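You operate a simulated robot arm through the tools that you are given. There is no shell and no other tool. Be economical: measure what you need, move in short steps, check, and stop when the job is done.

You are at the controls of a simulated robot arm. One attempt, no reset.

JOB
Cure the purple Lucky sign's gem for the time marked at the blue glue pot.
Fine: orange clamp knob tight and cure hood shut before you press the cure start key; one run; then the cure time dial to off.

Only the result counts: the job must be done as asked and must still hold three seconds after the hand-in. Knocking over, shifting, dropping, spilling or breaking anything else fails it.

ROBOT AND FRAMES
A 5-joint arm with a three-finger gripper on a trunk, on a base that drives. Base frame: it is fixed to the floor where the robot stands at the start and does not move with it; the origin is under the middle of the robot, x ahead of it, y to its left, z up; the surface under the hand at the start is at about z = 880. Units: mm, degrees, N and s.
With the tool pointing down near the work surface it reaches from about 300 to 660 mm from the robot's upright axis, wherever it stands. Its first joint turns from -166.0 to 166.0 degrees. Places, roughly: blue glue pot [600, 0, 900]; cure hood [700, 200, 1000]; cure start key [600, -200, 900]; cure time dial [500, -200, 900]; green glue pot [600, -100, 900]; orange clamp knob [500, 100, 900]; orange glue pot [600, 0, 900]; yellow gem (4x3x2 cm) [500, 200, 900]. The tool tilts only in the upright plane through the base axis and itself; it spins freely about its own axis. Payload 1.37 kg.
Tool frame: the origin (TCP) lies between the finger pads and is the grasp point; the fingertips stand 16 mm ahead of it; z points along the fingers, y is the line along which they close. The gripper opens to 101 mm. The gripper's body begins 82 mm behind the TCP.
Orientation is that of the tool frame in the base frame, as [roll, pitch, yaw] about the fixed x, y, z axes, in that order (R = Rz(yaw) Ry(pitch) Rx(roll)). With the fingers straight down and closing along the base's y, the tool's x points along the base's -x, its y along +y and its z along -z.

CONTROLS
- The arm moves only by the tool apply_moves. Its argument "moves" is a list that holds one entry, the list of rows, each a list of 6 numbers: the shift along the tool's x, y, z in mm, then the turn, a rotation vector about the tool's x, y, z in degrees. In form: [[[tx, ty, tz, ax, ay, az], ...]]. A call has 1 to 8 rows; each row shifts and turns the commanded pose from where the row before left it, along the tool's axes as they then stand. "grip" is the opening in per cent of the stroke, from 0 (shut) to 100 (fully open), set as the call begins (left out, the last holds). A row lasts 0.2 s, in which the tool goes at most 50 mm and 8.6 degrees; a call with a longer step from one row to the next is refused whole, and so is a gripper value outside its range. Where a pose cannot be reached the arm comes as near as it can. A force on the tool above 40 N (or 10 N above the force at the start of the call, whichever is more), or a blocked arm, ends the call early, and 0.2 s more pass. Each finger travels about 45 mm/s and halts on what it meets, pressing with about 26 N; the grip force reading is that of the motor and also rises with nothing between the fingers. The clock runs only during rows and for 0.2 s after the last one: add rows that do not move to give the fingers time. The reply holds the time, the measured pose of the TCP, the force on the tool along the base axes, the opening and the grip force, in the units named above and with some noise, with the torque about the TCP (base axes, N m) and any sound that the robot's microphone picked up, and new pictures: "pictures" is both (left out), scene, wrist or none.
- Cameras (640 x 400 px; columns grow to the right, rows downward): "scene" is now at [25.5, 166.4, 1559]; the picture's right is [-0.19, -0.98, 0.00], its down [-0.69, 0.13, -0.71] and it looks along [0.69, -0.13, -0.71] (base axes); focal length 274 px, centre (320, 200). "wrist" rides on the gripper at [72, 20, -104] in the tool frame; the picture's right is [-0.26, 0.96, 0.00], its down [-0.76, -0.21, -0.62] and it looks along [-0.60, -0.16, 0.78] (tool axes); focal length 265 px, centre (320, 200). There is no depth. A picture from a camera that has moved, and an enlarged one, comes with that camera's place and axes in the base frame and with its lens. The place of the scene camera against the robot may be out by one fixed shift of up to 12 mm in any direction.
- lift_body(by): slides the trunk up (or, below 0, down) by that many mm; the arm and the scene camera ride with it, the base frame stays. It gives what a move gives, with no picture.
- roll_base(legs): drives the robot by 1 to 6 legs, each [ahead, left, turn to the left] in mm, mm and degrees, along the robot's own axes; the way and the turn of a leg run together, so that a leg with both is an arc; at most 1500 mm and 180 degrees a leg. The arm and the cameras ride along, it lands a little off, and it stops where it bumps. It gives what a move gives, and a new picture of the scene camera.
- turn_head(pan, tilt): turns the head with the scene camera to pan (to the left, within 155 degrees either way) and tilt (down, from -29 to 69), counted from straight ahead of the robot. It gives what a move gives, and a new picture of the scene camera.
- inspect(camera, box): a new picture of the part [left, top, right, bottom] of that camera's present view, enlarged. The clock stands still meanwhile.
- hand_in(): hands the job in; it is judged then, once.

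Work in short steps. Places have to be worked out from the pictures, the camera data and where the tool is seen: move nearer, look again, correct. Check each grasp and each placing, and mend what went wrong. You have 120 turns and 260 pictures in all, those below and enlarged ones among them. Open the gripper and draw the arm clear of the work before you hand the job in, unless the task says otherwise; then end with one line.

The tools are called after ">>>" as a command line: name --argument value ..., lists and objects as JSON in quotes. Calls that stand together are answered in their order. apply_moves: Moves the arm, as the interface text tells. Its arguments: {"type":"object","properties":{"moves":{"type":"array"},"grip":{"type":"number"},"pictures":{"type":"string","enum":["both","scene","wrist","none"]}},"required":["moves"]} The other tools are called the same way: lift_body (by) slides the trunk up or down; roll_base (legs) drives the base; turn_head (pan, tilt) turns the head that bears the scene camera; inspect (camera, box) takes an enlarged picture of a part of a camera's view; hand_in () hands the job in.

At the start:

```text
time_s: 0.0
tcp_pos: [421.7, -108.9, 1173.3]
tcp_rot: [180.0, 0.0, 180.0]
ft_force: [0.4, -0.3, -0.7]
ft_torque: [0.03, 0.01, -0.01]
width: 100.7
finger_force: 0.0
trunk travel left (down, up): [-500.0, 90.0]
robot x, y, heading: [2.1, 3.5, -0.0]
head pan, tilt: [-10.9, 45.0]
```

scene: 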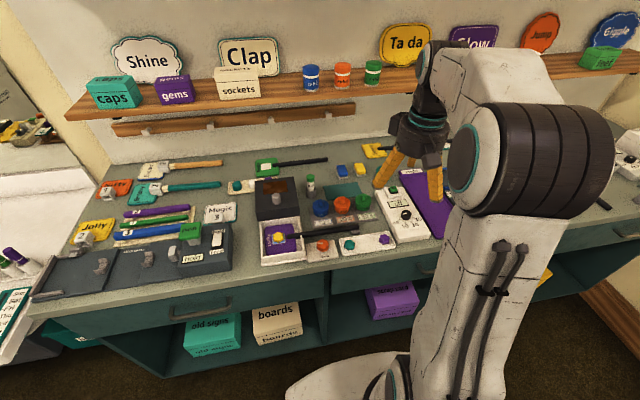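
wrist: 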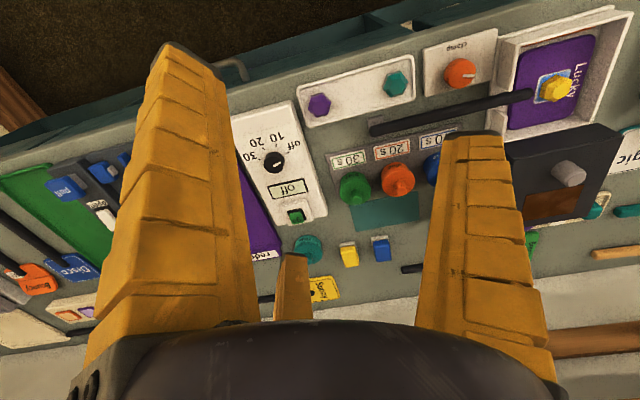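

I'll enlarge the wrist view around the glue pots, dial and clamp to read the labels.

>>> inspect --camera "wrist" --box '[220, 80, 480, 260]'

>>> inspect --camera "wrist" --box '[400, 0, 640, 240]'

>>> inspect --camera "scene" --box '[220, 140, 460, 290]'

```text
2.22 times, centred on (350, 170) of wrist
camera zoom: at [348.1, -89.4, 1277.2], right [0.26, 0.96, 0.0], down [0.76, -0.21, 0.62], along [0.6, -0.16, -0.78], focal length 590 px, centre (253, 267)
```

zoom: 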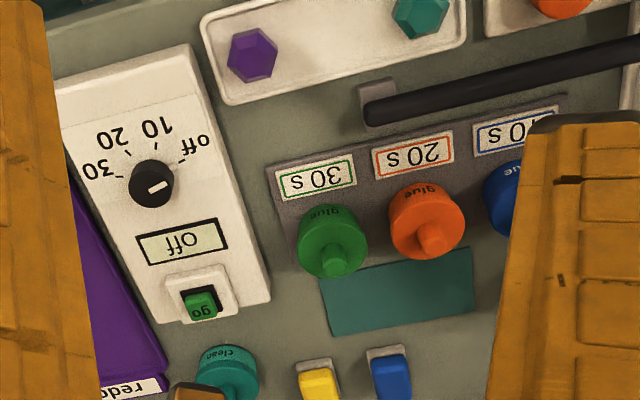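

```text
1.67 times, centred on (520, 120) of wrist
camera zoom: at [348.1, -89.4, 1277.2], right [0.26, 0.96, 0.0], down [0.76, -0.21, 0.62], along [0.6, -0.16, -0.78], focal length 442 px, centre (-13, 333)
```

zoom: 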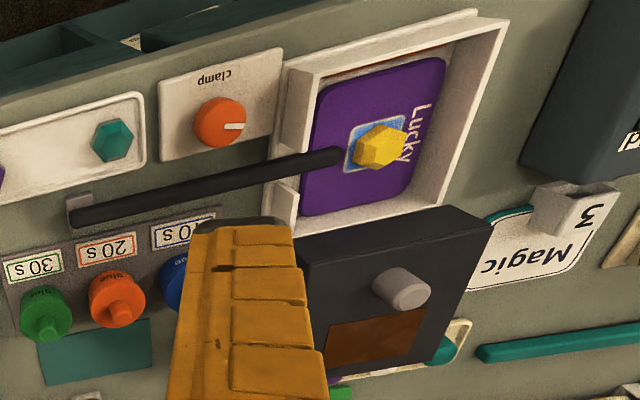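

```text
2.67 times, centred on (340, 215) of scene
camera zoom: at [25.5, 166.4, 1559.0], right [-0.19, -0.98, 0.0], down [-0.69, 0.13, -0.71], along [0.69, -0.13, -0.71], focal length 732 px, centre (267, 160)
```

zoom: 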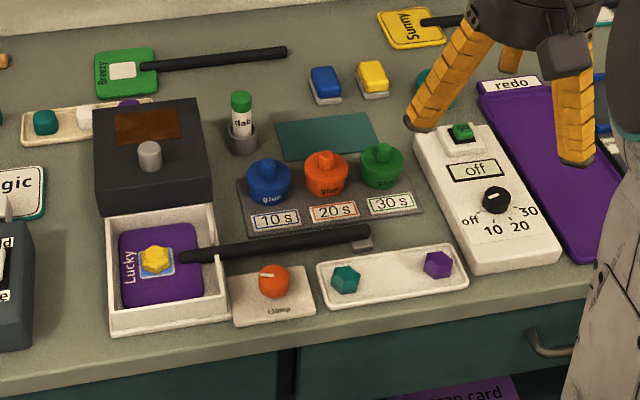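

Blue pot is marked 10 s; the sign lies in the open cure tray, dial off. I estimate clamp knob at about (476, 63), dial (533, -211), hood knob (625, 180, 975). Moving the wrist over to view the clamp and hood.

>>> apply_moves --moves '[[[8, 34, 25, 0, 0, 0], [8, 34, 25, 0, 0, 0], [8, 34, 25, 0, 0, 0], [8, 34, 25, 0, 0, 0], [8, 34, 24, 0, 0, 0], [0, 0, 0, 0, 0, 0]]]'

```text
time_s: 1.4
tcp_pos: [381.8, 61.0, 1047.8]
tcp_rot: [-180.0, 0.0, -179.9]
ft_force: [0.1, 0.0, 0.1]
ft_torque: [-0.01, -0.02, 0.03]
width: 100.5
finger_force: 0.1
trunk travel left (down, up): [-500.0, 90.0]
robot x, y, heading: [-0.4, -0.1, -0.2]
head pan, tilt: [-10.9, 45.0]
camera scene: at [25.4, 166.3, 1559.0], right [-0.19, -0.98, 0.0], down [-0.69, 0.13, -0.71], along [0.69, -0.13, -0.71], focal length 274 px, centre (320, 200)
camera wrist: at [308.6, 80.2, 1152.8], right [0.27, 0.96, 0.0], down [0.76, -0.21, 0.62], along [0.6, -0.16, -0.78], focal length 265 px, centre (320, 200)
```

scene: 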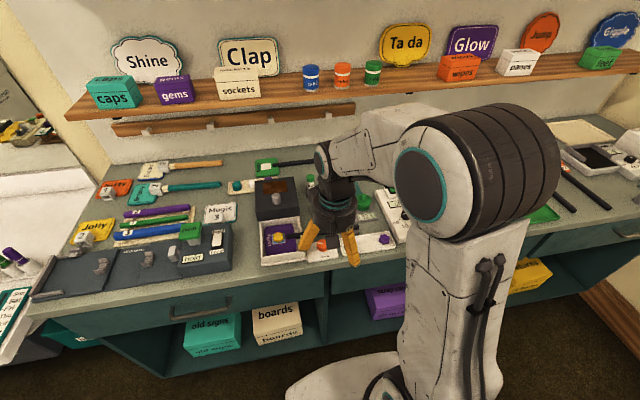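
wrist: 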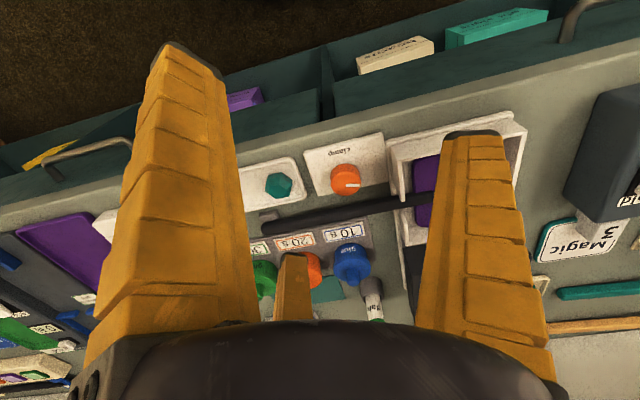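

The clamp knob computes to about (473, 65). Enlarging it to see its pointer and markings.

>>> inspect --camera "wrist" --box '[290, 120, 430, 220]'

>>> inspect --camera "scene" --box '[230, 170, 350, 280]'

```text
4.00 times, centred on (360, 170) of wrist
camera zoom: at [308.6, 80.2, 1152.8], right [0.27, 0.96, 0.0], down [0.76, -0.21, 0.62], along [0.6, -0.16, -0.78], focal length 1062 px, centre (160, 320)
```

zoom: 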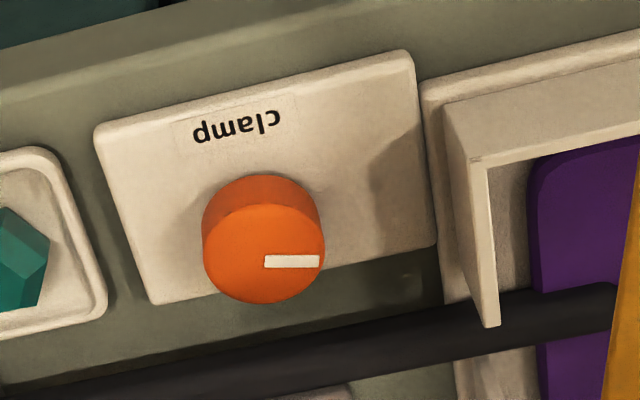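

```text
3.64 times, centred on (290, 225) of scene
camera zoom: at [25.4, 166.3, 1559.0], right [-0.19, -0.98, 0.0], down [-0.69, 0.13, -0.71], along [0.69, -0.13, -0.71], focal length 998 px, centre (429, 109)
```

zoom: 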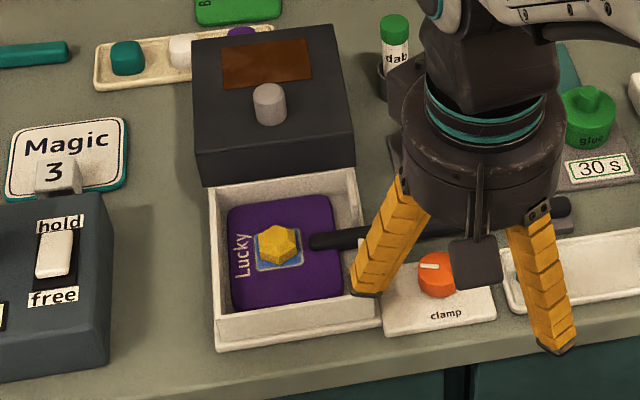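

The clamp's pointer faces left (+y). I narrow the gripper to 50% and go lower to triangulate the knob and the sign's handle.

>>> apply_moves --moves '[[[-9, 2, 34, 0, 0, 0], [-9, 2, 34, 0, 0, 0], [0, 0, 0, 0, 0, 0], [0, 0, 0, 0, 0, 0]]]' --grip 55 --pictures "wrist"

>>> inspect --camera "wrist" --box '[220, 80, 480, 260]'

```text
time_s: 2.4
tcp_pos: [400.6, 65.9, 979.3]
tcp_rot: [-180.0, 0.0, 180.0]
ft_force: [-1.5, 0.2, -0.2]
ft_torque: [-0.01, -0.01, -0.04]
width: 59.2
finger_force: 3.1
trunk travel left (down, up): [-500.0, 90.0]
robot x, y, heading: [-0.2, -0.1, -0.0]
head pan, tilt: [-10.9, 45.0]
camera wrist: at [327.1, 84.1, 1084.4], right [0.26, 0.96, 0.0], down [0.76, -0.21, 0.62], along [0.6, -0.16, -0.78], focal length 265 px, centre (320, 200)
```

wrist: 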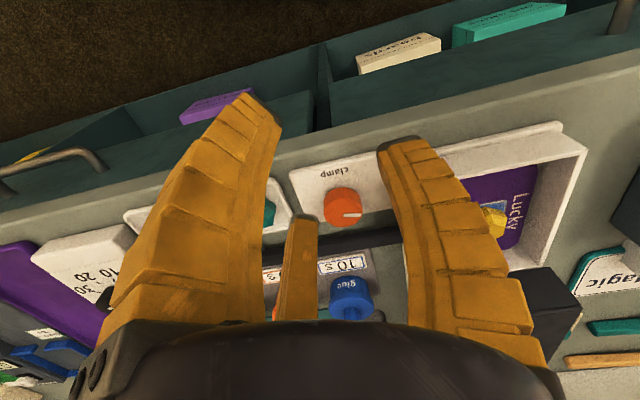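

```text
2.22 times, centred on (350, 170) of wrist
camera zoom: at [327.1, 84.1, 1084.4], right [0.26, 0.96, 0.0], down [0.76, -0.21, 0.62], along [0.6, -0.16, -0.78], focal length 590 px, centre (253, 267)
```

zoom: 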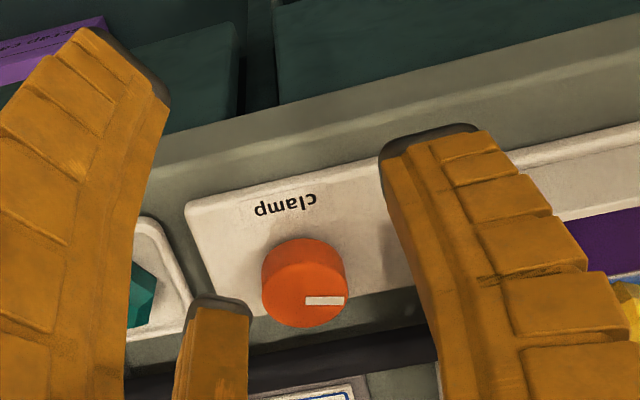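

The gripper visibly has three jaws; knob top triangulates to about (477, 65, z 911), diameter ~33 mm, handle near edge ~x 512+. I centre above the knob and spin 30° clockwise so the jaws straddle clear of the handle.

>>> apply_moves --moves '[[[-38, 0, 0, 0, 0, 0], [-38, -1, 0, 0, 0, 0], [0, 0, 10, 0, 0, 7.5], [0, 0, 10, 0, 0, 7.5], [0, 0, 0, 0, 0, 7.5], [0, 0, 0, 0, 0, 7.5], [0, 0, 0, 0, 0, 0]]]' --grip 50

>>> inspect --camera "scene" --box '[240, 180, 380, 280]'

```text
time_s: 4.0
tcp_pos: [474.6, 64.7, 959.1]
tcp_rot: [179.9, -0.1, 149.9]
ft_force: [0.8, 0.3, -0.3]
ft_torque: [-0.02, 0.03, -0.02]
width: 54.5
finger_force: 2.6
trunk travel left (down, up): [-500.0, 90.0]
robot x, y, heading: [2.4, 2.3, -0.2]
head pan, tilt: [-10.9, 45.0]
camera scene: at [25.5, 166.4, 1559.0], right [-0.19, -0.98, 0.0], down [-0.69, 0.13, -0.71], along [0.69, -0.13, -0.71], focal length 274 px, centre (320, 200)
camera wrist: at [421.9, 116.9, 1065.1], right [0.71, 0.7, 0.0], down [0.55, -0.56, 0.62], along [0.44, -0.44, -0.78], focal length 265 px, centre (320, 200)
```

scene: 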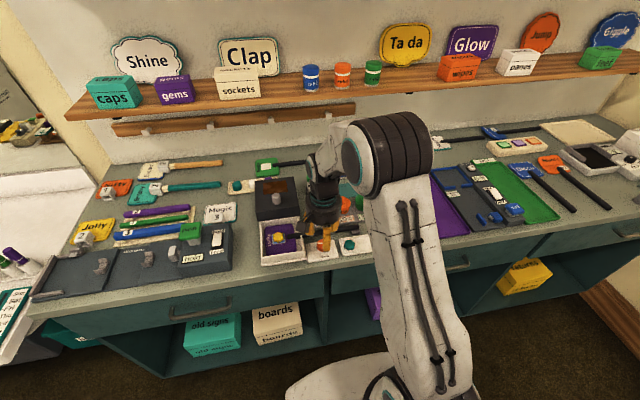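
wrist: 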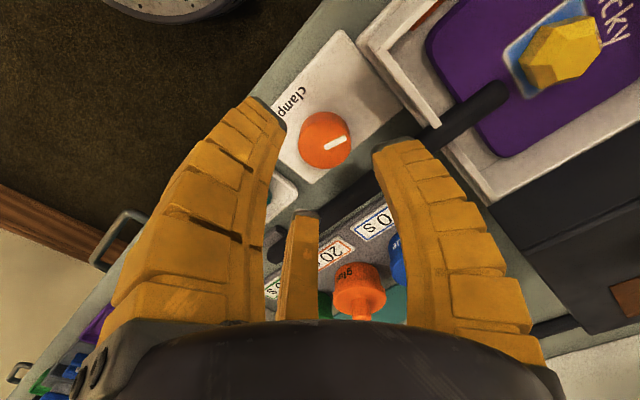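

```text
4.00 times, centred on (310, 230) of scene
camera zoom: at [25.5, 166.4, 1559.0], right [-0.19, -0.98, 0.0], down [-0.69, 0.13, -0.71], along [0.69, -0.13, -0.71], focal length 1098 px, centre (360, 80)
```

zoom: 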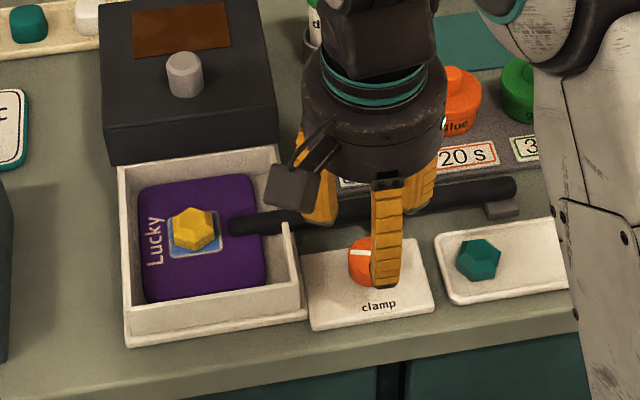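

Knob recomputed at (477, 66) – consistent. Descending so the fingertips sit alongside the knob's top.

>>> apply_moves --moves '[[[-1.4, 2.5, 15, 0, 0, 0], [0, 0, 15, 0, 0, 0], [0, 0, 7, 0, 0, 0], [0, 0, 7, 0, 0, 0], [0, 0, 0, 0, 0, 0]]]'

>>> inspect --camera "scene" --box '[240, 180, 380, 280]'

```text
time_s: 5.2
tcp_pos: [477.9, 66.4, 915.7]
tcp_rot: [180.0, -0.1, 150.1]
ft_force: [-0.4, 0.2, 0.0]
ft_torque: [-0.01, 0.0, -0.03]
width: 54.3
finger_force: 2.9
trunk travel left (down, up): [-500.0, 90.0]
robot x, y, heading: [-0.4, 2.1, 0.2]
head pan, tilt: [-10.9, 45.0]
camera scene: at [25.5, 166.4, 1559.0], right [-0.19, -0.98, 0.0], down [-0.69, 0.13, -0.71], along [0.69, -0.13, -0.71], focal length 274 px, centre (320, 200)
camera wrist: at [424.3, 118.7, 1021.2], right [0.71, 0.7, 0.0], down [0.55, -0.56, 0.62], along [0.44, -0.44, -0.78], focal length 265 px, centre (320, 200)
```

scene: 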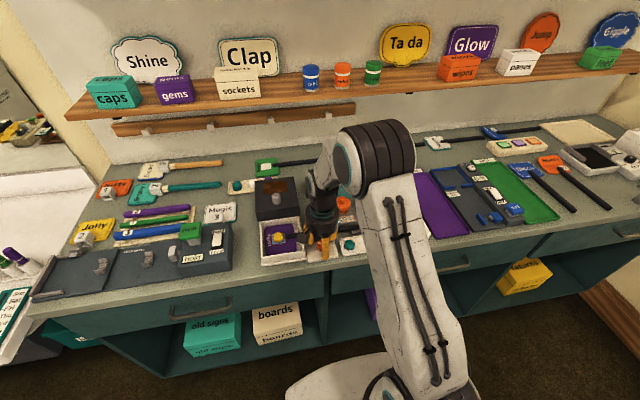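
wrist: 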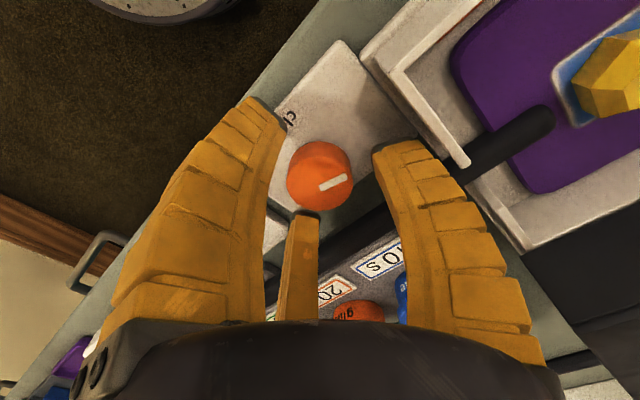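

```text
4.00 times, centred on (310, 230) of scene
camera zoom: at [25.5, 166.4, 1559.0], right [-0.19, -0.98, 0.0], down [-0.69, 0.13, -0.71], along [0.69, -0.13, -0.71], focal length 1098 px, centre (360, 80)
```

zoom: 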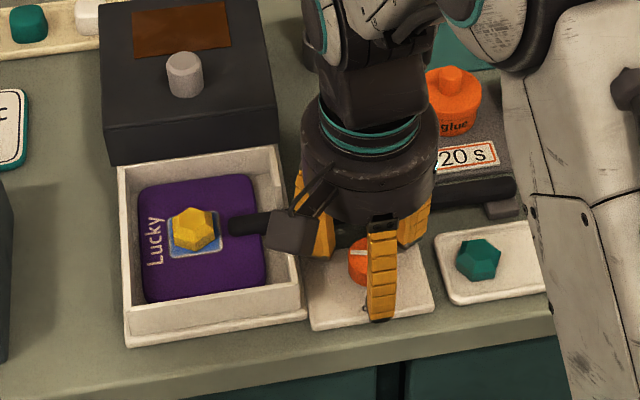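

The knob lies between the three tips. Closing on it.

>>> apply_moves --moves '[[[0, 0, 0, 0, 0, 0], [0, 0, 0, 0, 0, 0], [0, 0, 0, 0, 0, 0]]]' --grip 20 --pictures "wrist"

```text
time_s: 6.0
tcp_pos: [479.7, 64.2, 917.0]
tcp_rot: [179.8, 0.1, 149.9]
ft_force: [5.8, -10.8, 8.5]
ft_torque: [-0.18, 0.37, -0.07]
width: 28.4
finger_force: 28.5
trunk travel left (down, up): [-500.0, 90.0]
robot x, y, heading: [-2.2, 1.8, -0.0]
head pan, tilt: [-10.9, 45.0]
camera wrist: at [425.4, 116.7, 1022.3], right [0.71, 0.7, 0.0], down [0.55, -0.56, 0.62], along [0.44, -0.44, -0.78], focal length 265 px, centre (320, 200)
```

wrist: 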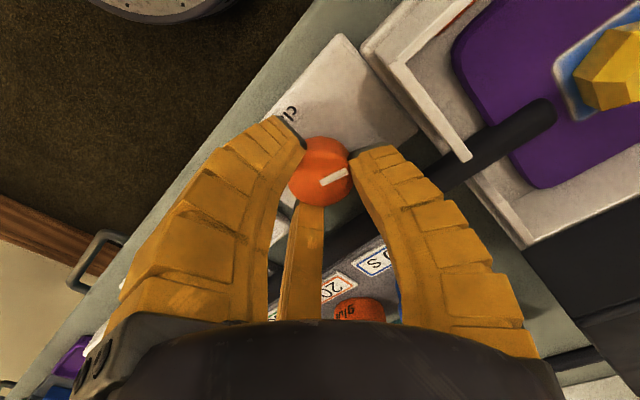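

Gripped (28.4 mm) with a small lateral offset; I relieve it toward (+x, −y) and turn clockwise 48° while watching the torque.

>>> apply_moves --moves '[[[-3.2, -1.6, 0, 0, 0, 0], [0, 0, 0, 0, 0, 8], [0, 0, 0, 0, 0, 8], [0, 0, 0, 0, 0, 8], [0, 0, 0, 0, 0, 8], [0, 0, 0, 0, 0, 8], [0, 0, 0, 0, 0, 8]]]' --pictures "wrist"

```text
time_s: 7.6
tcp_pos: [479.2, 63.6, 917.0]
tcp_rot: [179.9, 0.0, 101.9]
ft_force: [3.0, 9.3, 15.4]
ft_torque: [0.02, -0.18, -0.01]
width: 29.2
finger_force: 28.3
trunk travel left (down, up): [-500.0, 90.0]
robot x, y, heading: [2.3, 4.0, 0.0]
head pan, tilt: [-10.9, 45.0]
camera wrist: at [482.9, 138.5, 1021.9], right [1.0, -0.06, 0.0], down [-0.05, -0.78, 0.62], along [-0.04, -0.62, -0.78], focal length 265 px, centre (320, 200)
```

wrist: 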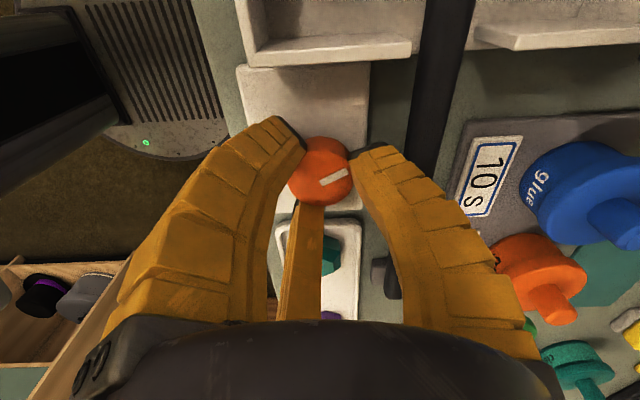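

The knob turned with the gripper with no stop so far. Continue clockwise.

>>> apply_moves --moves '[[[0, 0, -1, 0, 0, 8], [0, 0, 0, 0, 0, 8], [0, 0, 0, 0, 0, 8], [0, 0, 0, 0, 0, 8], [0, 0, 0, 0, 0, 8], [0, 0, 0, 0, 0, 8]]]' --pictures "wrist"

```text
time_s: 9.0
tcp_pos: [479.7, 64.3, 917.0]
tcp_rot: [179.9, 0.0, 54.0]
ft_force: [6.1, 14.7, 8.6]
ft_torque: [0.25, -0.13, -0.01]
width: 27.5
finger_force: 27.7
trunk travel left (down, up): [-500.0, 90.0]
robot x, y, heading: [-0.3, 0.5, 0.0]
head pan, tilt: [-10.9, 45.0]
camera wrist: at [537.3, 110.4, 1022.2], right [0.62, -0.78, 0.0], down [-0.61, -0.49, 0.62], along [-0.48, -0.39, -0.78], focal length 265 px, centre (320, 200)
```

wrist: 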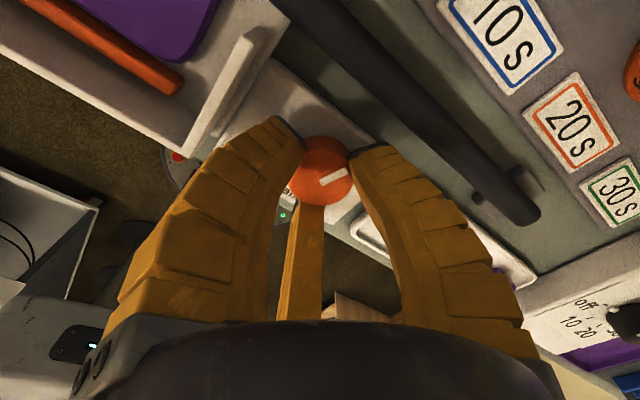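

Turned 96° so far, and an orange jaw inside the tray's front wall is visible. Continue another 48°.

>>> apply_moves --moves '[[[0, 0, 0, 0, 0, 8], [0, 0, 0, 0, 0, 8], [0, 0, 0, 0, 0, 8], [0, 0, 0, 0, 0, 8], [0, 0, 0, 0, 0, 8], [0, 0, 0, 0, 0, 8]]]'

>>> inspect --camera "scene" --box '[240, 180, 380, 280]'

```text
time_s: 10.2
tcp_pos: [481.0, 63.5, 918.0]
tcp_rot: [179.9, -0.2, 16.9]
ft_force: [-1.3, 11.3, 4.4]
ft_torque: [0.55, -0.08, -0.02]
width: 26.5
finger_force: 27.9
out of reach, approached as far as the arm can: row 5
trunk travel left (down, up): [-500.0, 90.0]
robot x, y, heading: [0.6, -1.7, 0.1]
head pan, tilt: [-10.9, 45.0]
stopped in row 5: the force on the tool passed its limit at 48 N (the readings are from after the stop); the commanded pose is now the measured one
camera scene: at [24.4, 167.8, 1558.8], right [-0.19, -0.98, 0.0], down [-0.69, 0.13, -0.71], along [0.7, -0.13, -0.71], focal length 274 px, centre (320, 200)
camera wrist: at [553.5, 65.1, 1023.1], right [0.03, -1.0, 0.0], down [-0.79, -0.02, 0.62], along [-0.62, -0.02, -0.79], focal length 265 px, centre (320, 200)
```

scene: 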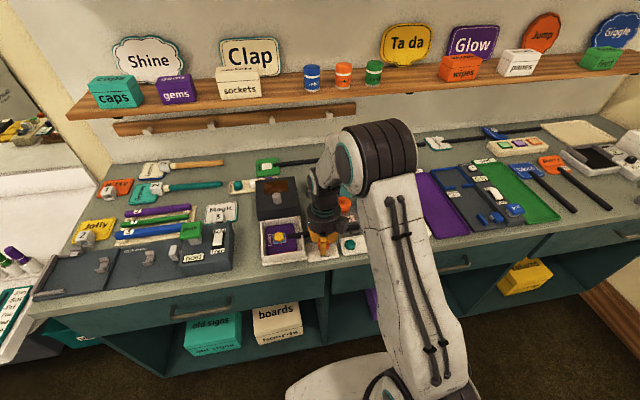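
wrist: 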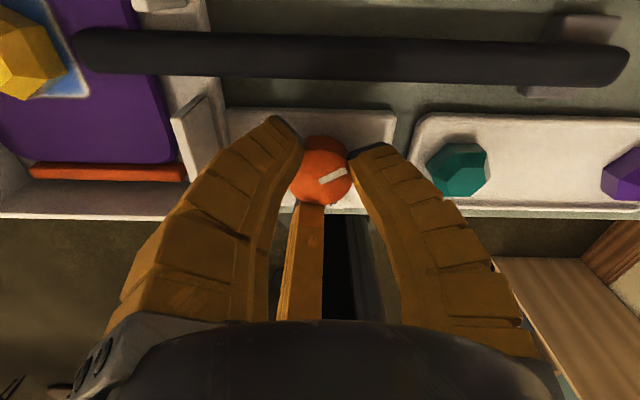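

```text
4.00 times, centred on (310, 230) of scene
camera zoom: at [24.4, 167.8, 1558.8], right [-0.19, -0.98, 0.0], down [-0.69, 0.13, -0.71], along [0.7, -0.13, -0.71], focal length 1098 px, centre (360, 80)
```

zoom: 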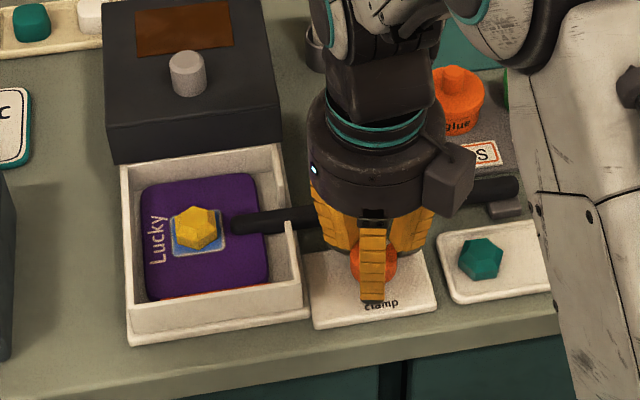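

Turning hit the wrist's spin limit and/or the clamp's stop; the orange jaw has moved against the sign. Enlarging to check.

>>> inspect --camera "wrist" --box '[0, 80, 220, 230]'

>>> inspect --camera "wrist" --box '[250, 110, 400, 230]'

```text
2.67 times, centred on (110, 155) of wrist
camera zoom: at [553.5, 65.1, 1023.1], right [0.03, -1.0, 0.0], down [-0.79, -0.02, 0.62], along [-0.62, -0.02, -0.79], focal length 708 px, centre (880, 320)
```

zoom: 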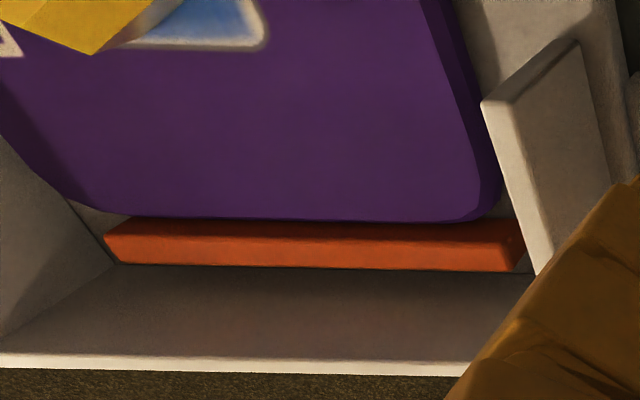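

```text
3.33 times, centred on (325, 170) of wrist
camera zoom: at [553.5, 65.1, 1023.1], right [0.03, -1.0, 0.0], down [-0.79, -0.02, 0.62], along [-0.62, -0.02, -0.79], focal length 885 px, centre (303, 300)
```

zoom: 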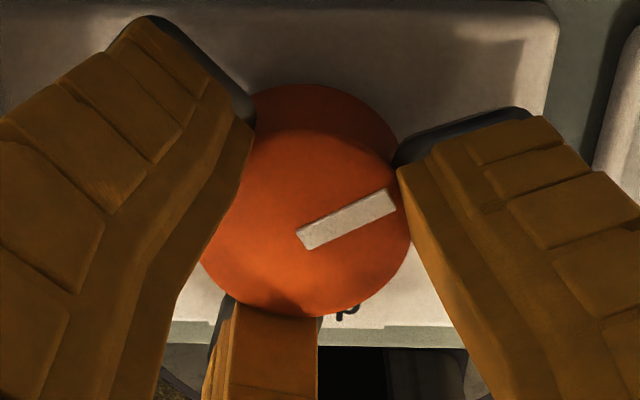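

The jaw appears against the sign. I'll release, rise, spin back 120°, and regrip to confirm it's at its stop.

>>> apply_moves --moves '[[[0, 0, 0, 0, 0, 0], [0, 0, 0, 0, 0, 0], [0, 0, -15, 0, 0, 0], [0, 0, -15, 0, 0, 0], [0, 0, 0, 0, 0, -8], [0, 0, 0, 0, 0, -8], [0, 0, 0, 0, 0, -8], [0, 0, 0, 0, 0, -8]]]' --grip 42 --pictures "none"

>>> apply_moves --moves '[[[0, 0, 0, 0, 0, -8], [0, 0, 0, 0, 0, -8], [0, 0, 0, 0, 0, -8], [0, 0, 0, 0, 0, -8], [0, 0, 0, 0, 0, -8], [0, 0, 0, 0, 0, -8], [0, 0, 0, 0, 0, -8], [0, 0, 0, 0, 0, -8]]]' --pictures "none"

>>> apply_moves --moves '[[[0, 0, 0, 0, 0, -8], [0, 0, 0, 0, 0, -8], [0, 0, 0, 0, 0, -8], [0, 0, 0, 0, 0, 0]]]'

```text
time_s: 12.0
tcp_pos: [480.2, 60.8, 947.4]
tcp_rot: [-180.0, 0.0, 48.8]
ft_force: [-1.2, -0.3, 0.3]
ft_torque: [-0.01, -0.03, 0.02]
width: 46.5
finger_force: 3.1
trunk travel left (down, up): [-500.0, 90.0]
robot x, y, heading: [0.5, 2.7, 0.1]
head pan, tilt: [-10.9, 45.0]
```

```text
time_s: 13.8
tcp_pos: [481.4, 60.7, 946.8]
tcp_rot: [180.0, 0.1, 112.8]
ft_force: [-0.4, -0.4, -0.7]
ft_torque: [-0.05, 0.04, 0.0]
width: 46.7
finger_force: 3.4
trunk travel left (down, up): [-500.0, 90.0]
robot x, y, heading: [-0.8, 0.8, 0.1]
head pan, tilt: [-10.9, 45.0]
```

```text
time_s: 14.8
tcp_pos: [481.1, 60.5, 945.8]
tcp_rot: [180.0, 0.1, 136.8]
ft_force: [1.3, -0.1, -0.3]
ft_torque: [-0.01, 0.0, -0.01]
width: 46.5
finger_force: 2.7
trunk travel left (down, up): [-500.0, 90.0]
robot x, y, heading: [0.5, 0.4, 0.2]
head pan, tilt: [-10.9, 45.0]
camera scene: at [25.3, 166.6, 1559.0], right [-0.19, -0.98, 0.0], down [-0.69, 0.13, -0.71], along [0.69, -0.13, -0.71], focal length 274 px, centre (320, 200)
camera wrist: at [440.4, 124.1, 1052.2], right [0.85, 0.52, 0.0], down [0.41, -0.67, 0.62], along [0.32, -0.53, -0.78], focal length 265 px, centre (320, 200)
```

scene: 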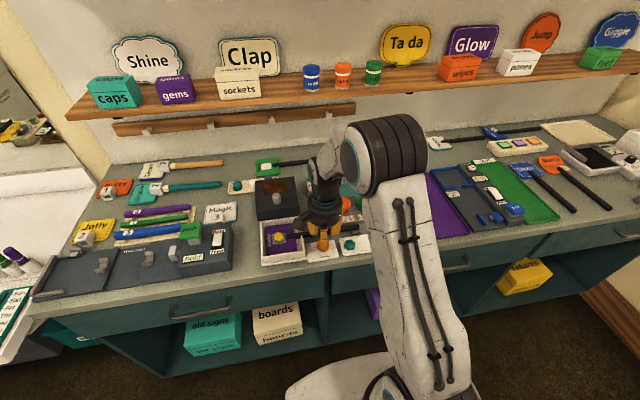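
wrist: 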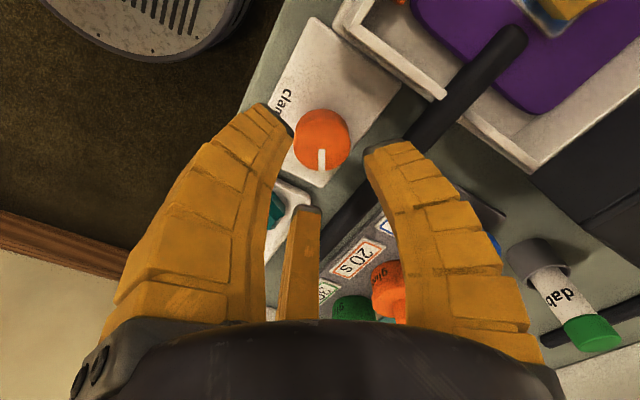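

The pointer has turned by ~140°. Recentre to about (478, 65), descend and regrip.

>>> apply_moves --moves '[[[5.6, 1.6, 0, 0, 0, 0], [0, 0, 16, 0, 0, 0], [0, 0, 14, 0, 0, 0], [0, 0, 0, 0, 0, 0]]]' --pictures "none"

>>> apply_moves --moves '[[[0, 0, 0, 0, 0, 0], [0, 0, 0, 0, 0, 0], [0, 0, 0, 0, 0, 0]]]' --grip 18 --pictures "wrist"

```text
time_s: 15.8
tcp_pos: [478.3, 66.0, 917.9]
tcp_rot: [-179.9, -0.2, 136.6]
ft_force: [0.1, -0.5, -0.3]
ft_torque: [-0.01, 0.02, 0.01]
width: 46.5
finger_force: 3.1
trunk travel left (down, up): [-500.0, 90.0]
robot x, y, heading: [-0.2, -1.7, 0.4]
head pan, tilt: [-10.9, 45.0]
```

```text
time_s: 16.6
tcp_pos: [478.5, 64.0, 918.6]
tcp_rot: [179.8, 0.1, 136.5]
ft_force: [5.3, -11.3, 9.2]
ft_torque: [-0.1, 0.05, -0.05]
width: 29.0
finger_force: 28.4
trunk travel left (down, up): [-500.0, 90.0]
robot x, y, heading: [0.6, 0.6, 0.1]
head pan, tilt: [-10.9, 45.0]
camera wrist: at [438.2, 127.7, 1023.4], right [0.86, 0.52, 0.0], down [0.4, -0.67, 0.62], along [0.33, -0.53, -0.78], focal length 265 px, centre (320, 200)
```

wrist: 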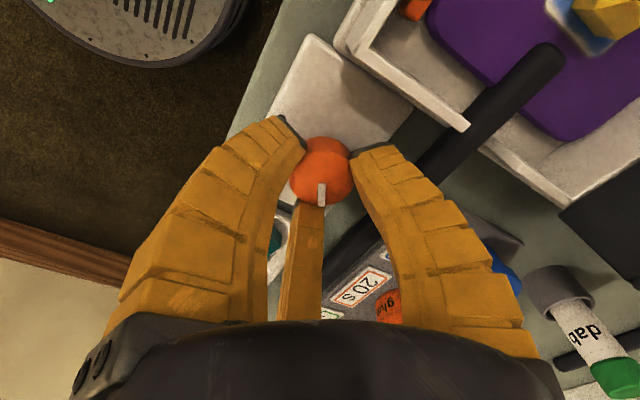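

Regripped. Turning clockwise again, up to 40°, to seek the stop.

>>> apply_moves --moves '[[[0, -1.5, 0, 0, 0, 8], [0, 0, 0, 0, 0, 8], [0, 0, 0, 0, 0, 8], [0, 0, 0, 0, 0, 8], [0, 0, 0, 0, 0, 8]]]' --pictures "wrist"

```text
time_s: 17.8
tcp_pos: [478.9, 63.7, 917.2]
tcp_rot: [179.8, -0.1, 96.6]
ft_force: [17.4, -6.5, 6.8]
ft_torque: [-0.09, -0.25, 0.26]
width: 26.5
finger_force: 28.4
trunk travel left (down, up): [-500.0, 90.0]
robot x, y, heading: [2.1, 5.4, 0.0]
head pan, tilt: [-10.9, 45.0]
camera wrist: at [489.2, 137.6, 1022.0], right [0.99, -0.15, 0.0], down [-0.12, -0.78, 0.62], along [-0.09, -0.61, -0.79], focal length 265 px, centre (320, 200)
```

wrist: 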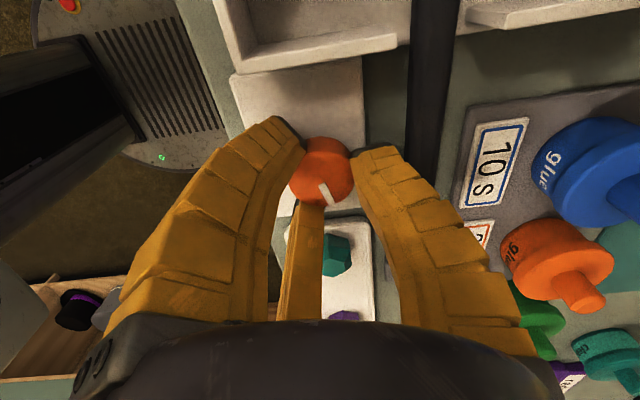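

Torque rose to 0.26 N·m and the pointer began slipping against the jaws, so it's near the stop. One more 24° to confirm.

>>> apply_moves --moves '[[[0, 0, 0, 0, 0, 8], [0, 0, 0, 0, 0, 8], [0, 0, 0, 0, 0, 8]]]' --pictures "wrist" --grip 10

```text
time_s: 18.6
tcp_pos: [481.5, 64.9, 917.0]
tcp_rot: [179.8, 0.0, 72.6]
ft_force: [19.3, -3.6, 1.3]
ft_torque: [0.04, -0.14, 0.34]
width: 26.0
finger_force: 28.2
trunk travel left (down, up): [-500.0, 90.0]
robot x, y, heading: [-1.4, -3.3, 0.2]
head pan, tilt: [-10.9, 45.0]
camera wrist: at [518.3, 126.8, 1021.8], right [0.84, -0.54, 0.0], down [-0.43, -0.66, 0.62], along [-0.33, -0.52, -0.79], focal length 265 px, centre (320, 200)
```

wrist: 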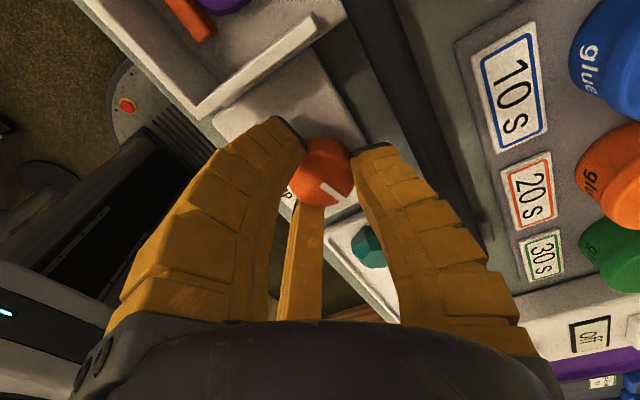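

The knob now slips at a fixed stop: clamp is tight. Release, rise, and restore yaw while looking over things.

>>> apply_moves --moves '[[[0, 0, 0, 0, 0, 0], [0, 0, 0, 0, 0, 0], [0, 0, -20, 0, 0, 0], [0, 0, -40, 0, 0, -8], [0, 0, -40, 0, 0, -8], [0, 0, -30, 0, 0, -8], [0, 0, 0, 0, 0, -8], [0, 0, 0, 0, 0, -8]]]' --grip 42 --pictures "none"

>>> apply_moves --moves '[[[0, 0, 0, 0, 0, -8.3], [0, 0, 0, 0, 0, -8.3], [0, 0, 0, 0, 0, -8.3], [0, 0, 0, 0, 0, -8.3], [0, 0, 0, 0, 0, -8.3], [0, 0, 0, 0, 0, -8.3], [0, 0, 0, 0, 0, -8.3], [0, 0, 0, 0, 0, -8.3]]]'

>>> inspect --camera "scene" --box '[230, 160, 370, 280]'

```text
time_s: 20.4
tcp_pos: [476.7, 64.3, 1046.9]
tcp_rot: [-180.0, 0.0, 112.8]
ft_force: [0.7, 0.2, -0.2]
ft_torque: [0.0, 0.0, 0.03]
width: 46.7
finger_force: 3.2
trunk travel left (down, up): [-500.0, 90.0]
robot x, y, heading: [1.5, 1.4, 0.3]
head pan, tilt: [-10.9, 45.0]
```

```text
time_s: 22.2
tcp_pos: [476.4, 64.2, 1047.4]
tcp_rot: [-180.0, -0.1, 179.2]
ft_force: [-0.1, -0.9, -0.5]
ft_torque: [0.02, -0.03, -0.02]
width: 46.6
finger_force: 2.9
trunk travel left (down, up): [-500.0, 90.0]
robot x, y, heading: [-1.7, 3.4, 0.1]
head pan, tilt: [-10.9, 45.0]
camera scene: at [25.3, 166.6, 1559.0], right [-0.19, -0.98, 0.0], down [-0.69, 0.13, -0.71], along [0.69, -0.13, -0.71], focal length 274 px, centre (320, 200)
camera wrist: at [403.5, 84.9, 1152.1], right [0.28, 0.96, 0.0], down [0.75, -0.22, 0.62], along [0.6, -0.17, -0.78], focal length 265 px, centre (320, 200)
```

scene: 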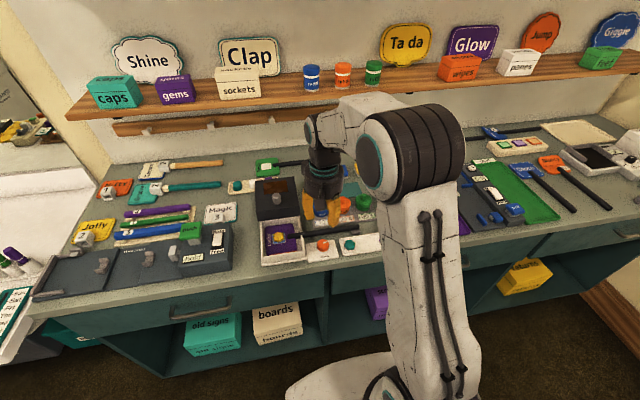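
wrist: 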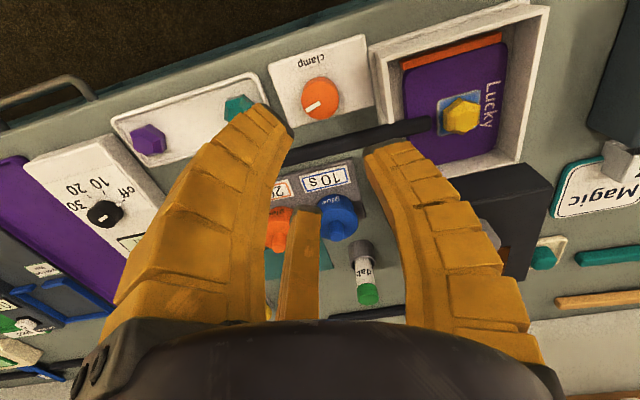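

```text
3.33 times, centred on (300, 220) of scene
camera zoom: at [25.3, 166.6, 1559.0], right [-0.19, -0.98, 0.0], down [-0.69, 0.13, -0.71], along [0.69, -0.13, -0.71], focal length 915 px, centre (387, 133)
```

zoom: 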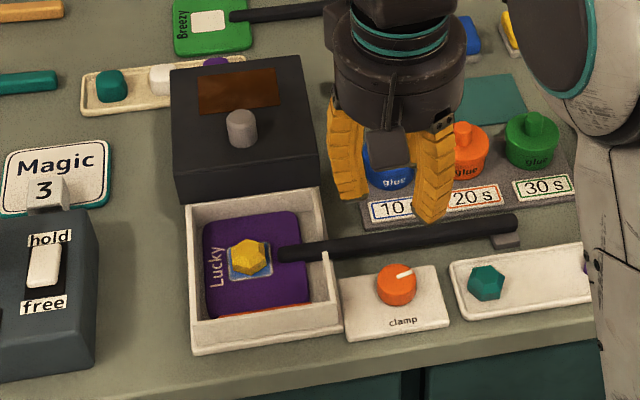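

Clamp tight, jaw against the sign. Next the hood: moving up and left to view its knob.

>>> apply_moves --moves '[[[-15, 36, -11, 0, 0, 0], [-15, 36, -11, 0, 0, 0], [-14, 35, -11, 0, 0, 0], [0, 0, 0, 0, 0, 0]]]' --grip 55

>>> inspect --camera "scene" --box '[230, 140, 370, 240]'

```text
time_s: 23.2
tcp_pos: [521.1, 171.5, 1082.6]
tcp_rot: [-179.9, 0.0, 178.9]
ft_force: [0.3, 0.0, 0.0]
ft_torque: [-0.02, 0.02, -0.02]
width: 59.0
finger_force: 2.4
trunk travel left (down, up): [-500.0, 90.0]
robot x, y, heading: [0.7, -1.5, 0.3]
head pan, tilt: [-10.9, 45.0]
camera scene: at [25.2, 166.5, 1559.0], right [-0.19, -0.98, 0.0], down [-0.69, 0.13, -0.71], along [0.69, -0.13, -0.71], focal length 274 px, centre (320, 200)
camera wrist: at [449.3, 191.2, 1186.3], right [0.28, 0.96, 0.0], down [0.75, -0.22, 0.62], along [0.6, -0.17, -0.78], focal length 265 px, centre (320, 200)
```

scene: 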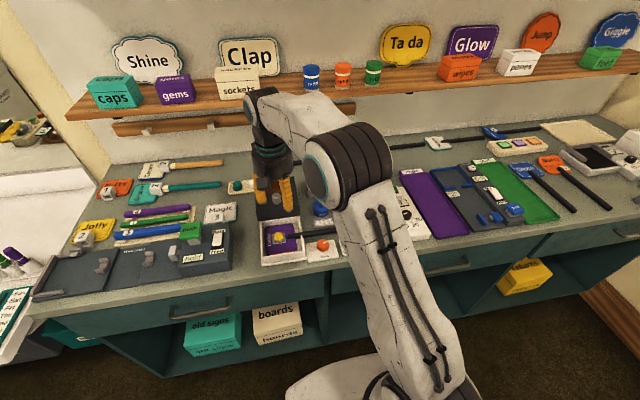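
wrist: 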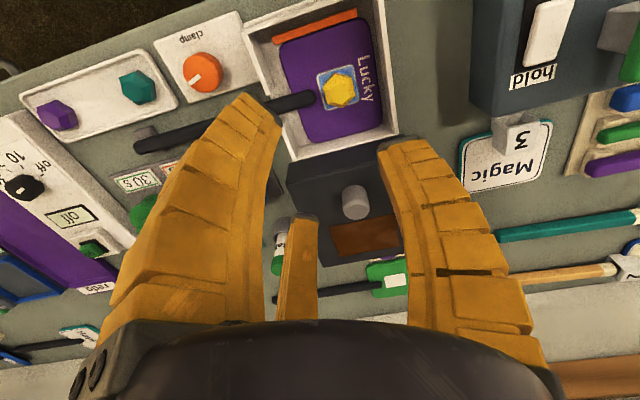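

```text
4.00 times, centred on (300, 190) of scene
camera zoom: at [25.2, 166.5, 1559.0], right [-0.19, -0.98, 0.0], down [-0.69, 0.13, -0.71], along [0.69, -0.13, -0.71], focal length 1098 px, centre (400, 240)
```

zoom: 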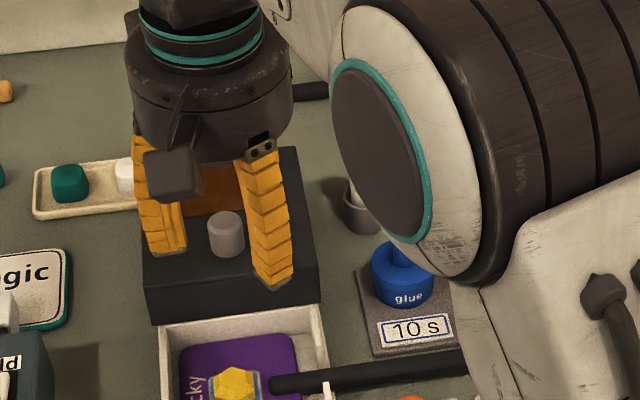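

Hood knob roughly (613, 178, top ~980). Going closer to triangulate.

>>> apply_moves --moves '[[[-20, 3, 26, 0, 0, 0], [-20, 3, 26, 0, 0, 0], [0, 0, 0, 0, 0, 0]]]' --pictures "wrist"

>>> inspect --camera "wrist" --box '[260, 60, 420, 300]'

```text
time_s: 24.0
tcp_pos: [562.4, 176.6, 1029.4]
tcp_rot: [-179.9, 0.1, 179.0]
ft_force: [-0.5, -0.1, -0.1]
ft_torque: [0.0, 0.03, -0.02]
width: 59.0
finger_force: 2.3
trunk travel left (down, up): [-500.0, 90.0]
robot x, y, heading: [-2.4, -2.6, 0.1]
head pan, tilt: [-10.9, 45.0]
camera wrist: at [489.5, 196.6, 1133.6], right [0.28, 0.96, 0.0], down [0.75, -0.22, 0.62], along [0.6, -0.17, -0.78], focal length 265 px, centre (320, 200)
```

wrist: 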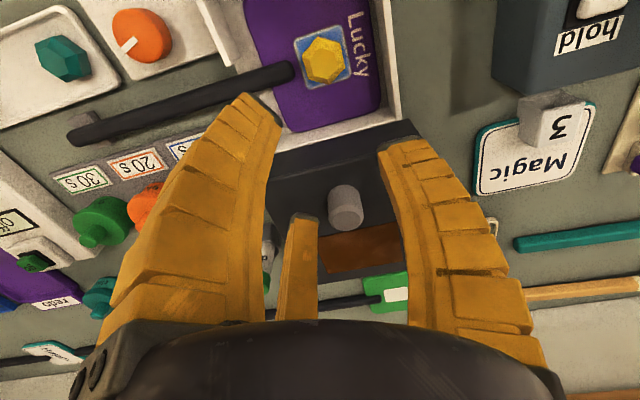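

```text
1.67 times, centred on (340, 180) of wrist
camera zoom: at [489.5, 196.6, 1133.6], right [0.28, 0.96, 0.0], down [0.75, -0.22, 0.62], along [0.6, -0.17, -0.78], focal length 442 px, centre (287, 233)
```

zoom: 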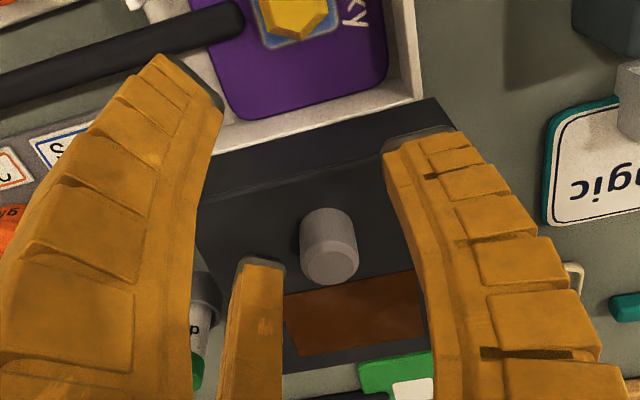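

Knob triangulates to about (622, 178, top ~989, Ø26). Centre above it, then descend.

>>> apply_moves --moves '[[[-30, 1, 0, 0, 0, 0], [-30, 1, 0, 0, 0, 0], [0, 0, 15, 0, 0, 0], [0, 0, 10, 0, 0, 0], [0, 0, 0, 0, 0, 0]]]'

>>> inspect --camera "scene" --box '[230, 140, 370, 240]'

```text
time_s: 25.2
tcp_pos: [612.5, 177.5, 1003.1]
tcp_rot: [-179.9, 0.1, 179.0]
ft_force: [0.2, 0.4, 0.6]
ft_torque: [0.01, 0.0, 0.0]
width: 59.1
finger_force: 2.1
out of reach, approached as far as the arm can: row 2
trunk travel left (down, up): [-500.0, 90.0]
robot x, y, heading: [3.4, 1.1, -0.1]
head pan, tilt: [-10.9, 45.0]
camera scene: at [25.5, 166.6, 1559.0], right [-0.19, -0.98, 0.0], down [-0.69, 0.13, -0.71], along [0.69, -0.13, -0.71], focal length 274 px, centre (320, 200)
camera wrist: at [539.4, 197.6, 1108.5], right [0.28, 0.96, 0.0], down [0.75, -0.22, 0.62], along [0.6, -0.17, -0.78], focal length 265 px, centre (320, 200)
```

scene: 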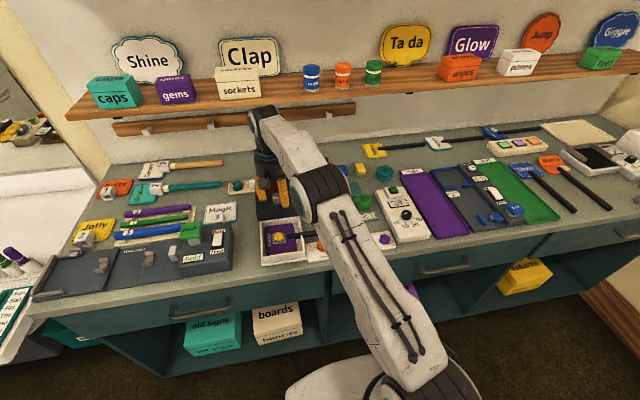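
wrist: 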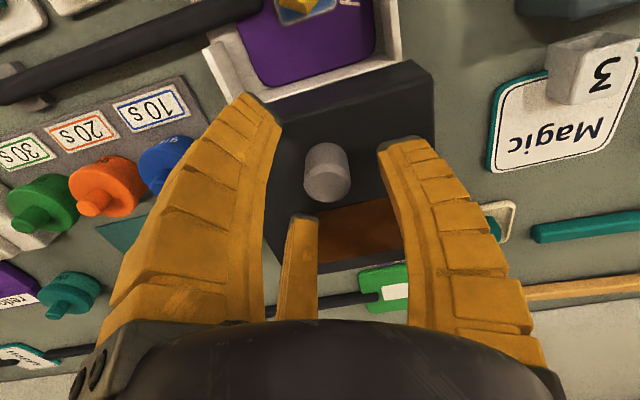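

```text
4.00 times, centred on (300, 190) of scene
camera zoom: at [25.5, 166.6, 1559.0], right [-0.19, -0.98, 0.0], down [-0.69, 0.13, -0.71], along [0.69, -0.13, -0.71], focal length 1098 px, centre (400, 240)
```

zoom: 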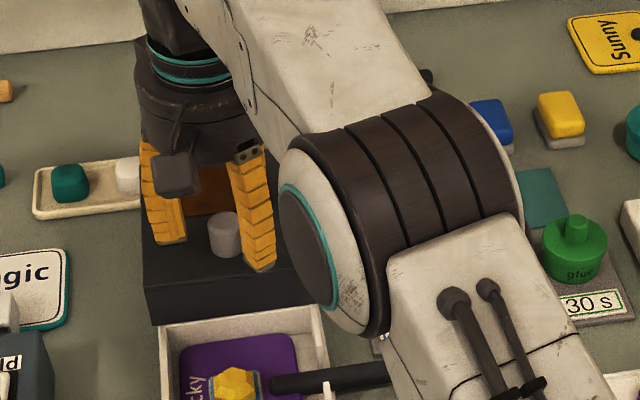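

Vertical reach runs out ~8 mm short of the knob. I raise the hand and drive the base 50 mm ahead.

>>> apply_moves --moves '[[[20, 0, -30, 0, 0, 0], [20, 0, -30, 0, 0, 0], [0, 0, 0, 0, 0, 0]]]' --pictures "none"

>>> roll_base --legs '[[50, 0, 0]]'

```text
time_s: 26.0
tcp_pos: [571.7, 175.7, 1063.8]
tcp_rot: [180.0, 0.0, 179.0]
ft_force: [-1.1, 0.7, -0.7]
ft_torque: [-0.01, -0.01, 0.0]
width: 59.1
finger_force: 3.1
trunk travel left (down, up): [-500.0, 90.0]
robot x, y, heading: [-0.2, 2.5, 0.1]
head pan, tilt: [-10.9, 45.0]
```

```text
time_s: 26.9
tcp_pos: [622.7, 177.3, 1063.0]
tcp_rot: [-179.9, 0.0, 179.1]
ft_force: [0.0, 0.8, 0.3]
ft_torque: [0.01, 0.01, 0.01]
width: 59.2
finger_force: 2.6
trunk travel left (down, up): [-500.0, 90.0]
robot x, y, heading: [53.3, -1.9, 0.2]
head pan, tilt: [-10.9, 45.0]
camera scene: at [76.8, 166.7, 1559.0], right [-0.19, -0.98, 0.0], down [-0.69, 0.13, -0.71], along [0.69, -0.13, -0.71], focal length 274 px, centre (320, 200)
```

scene: 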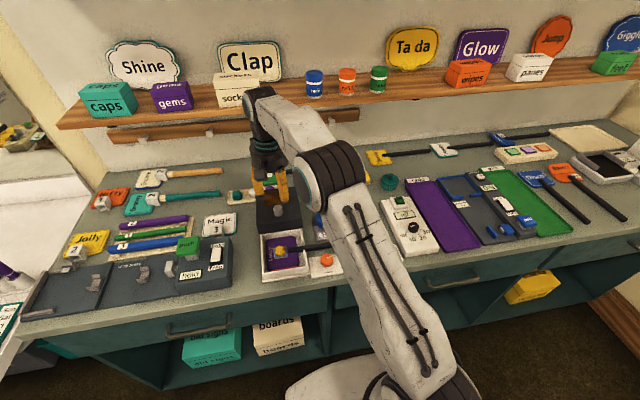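

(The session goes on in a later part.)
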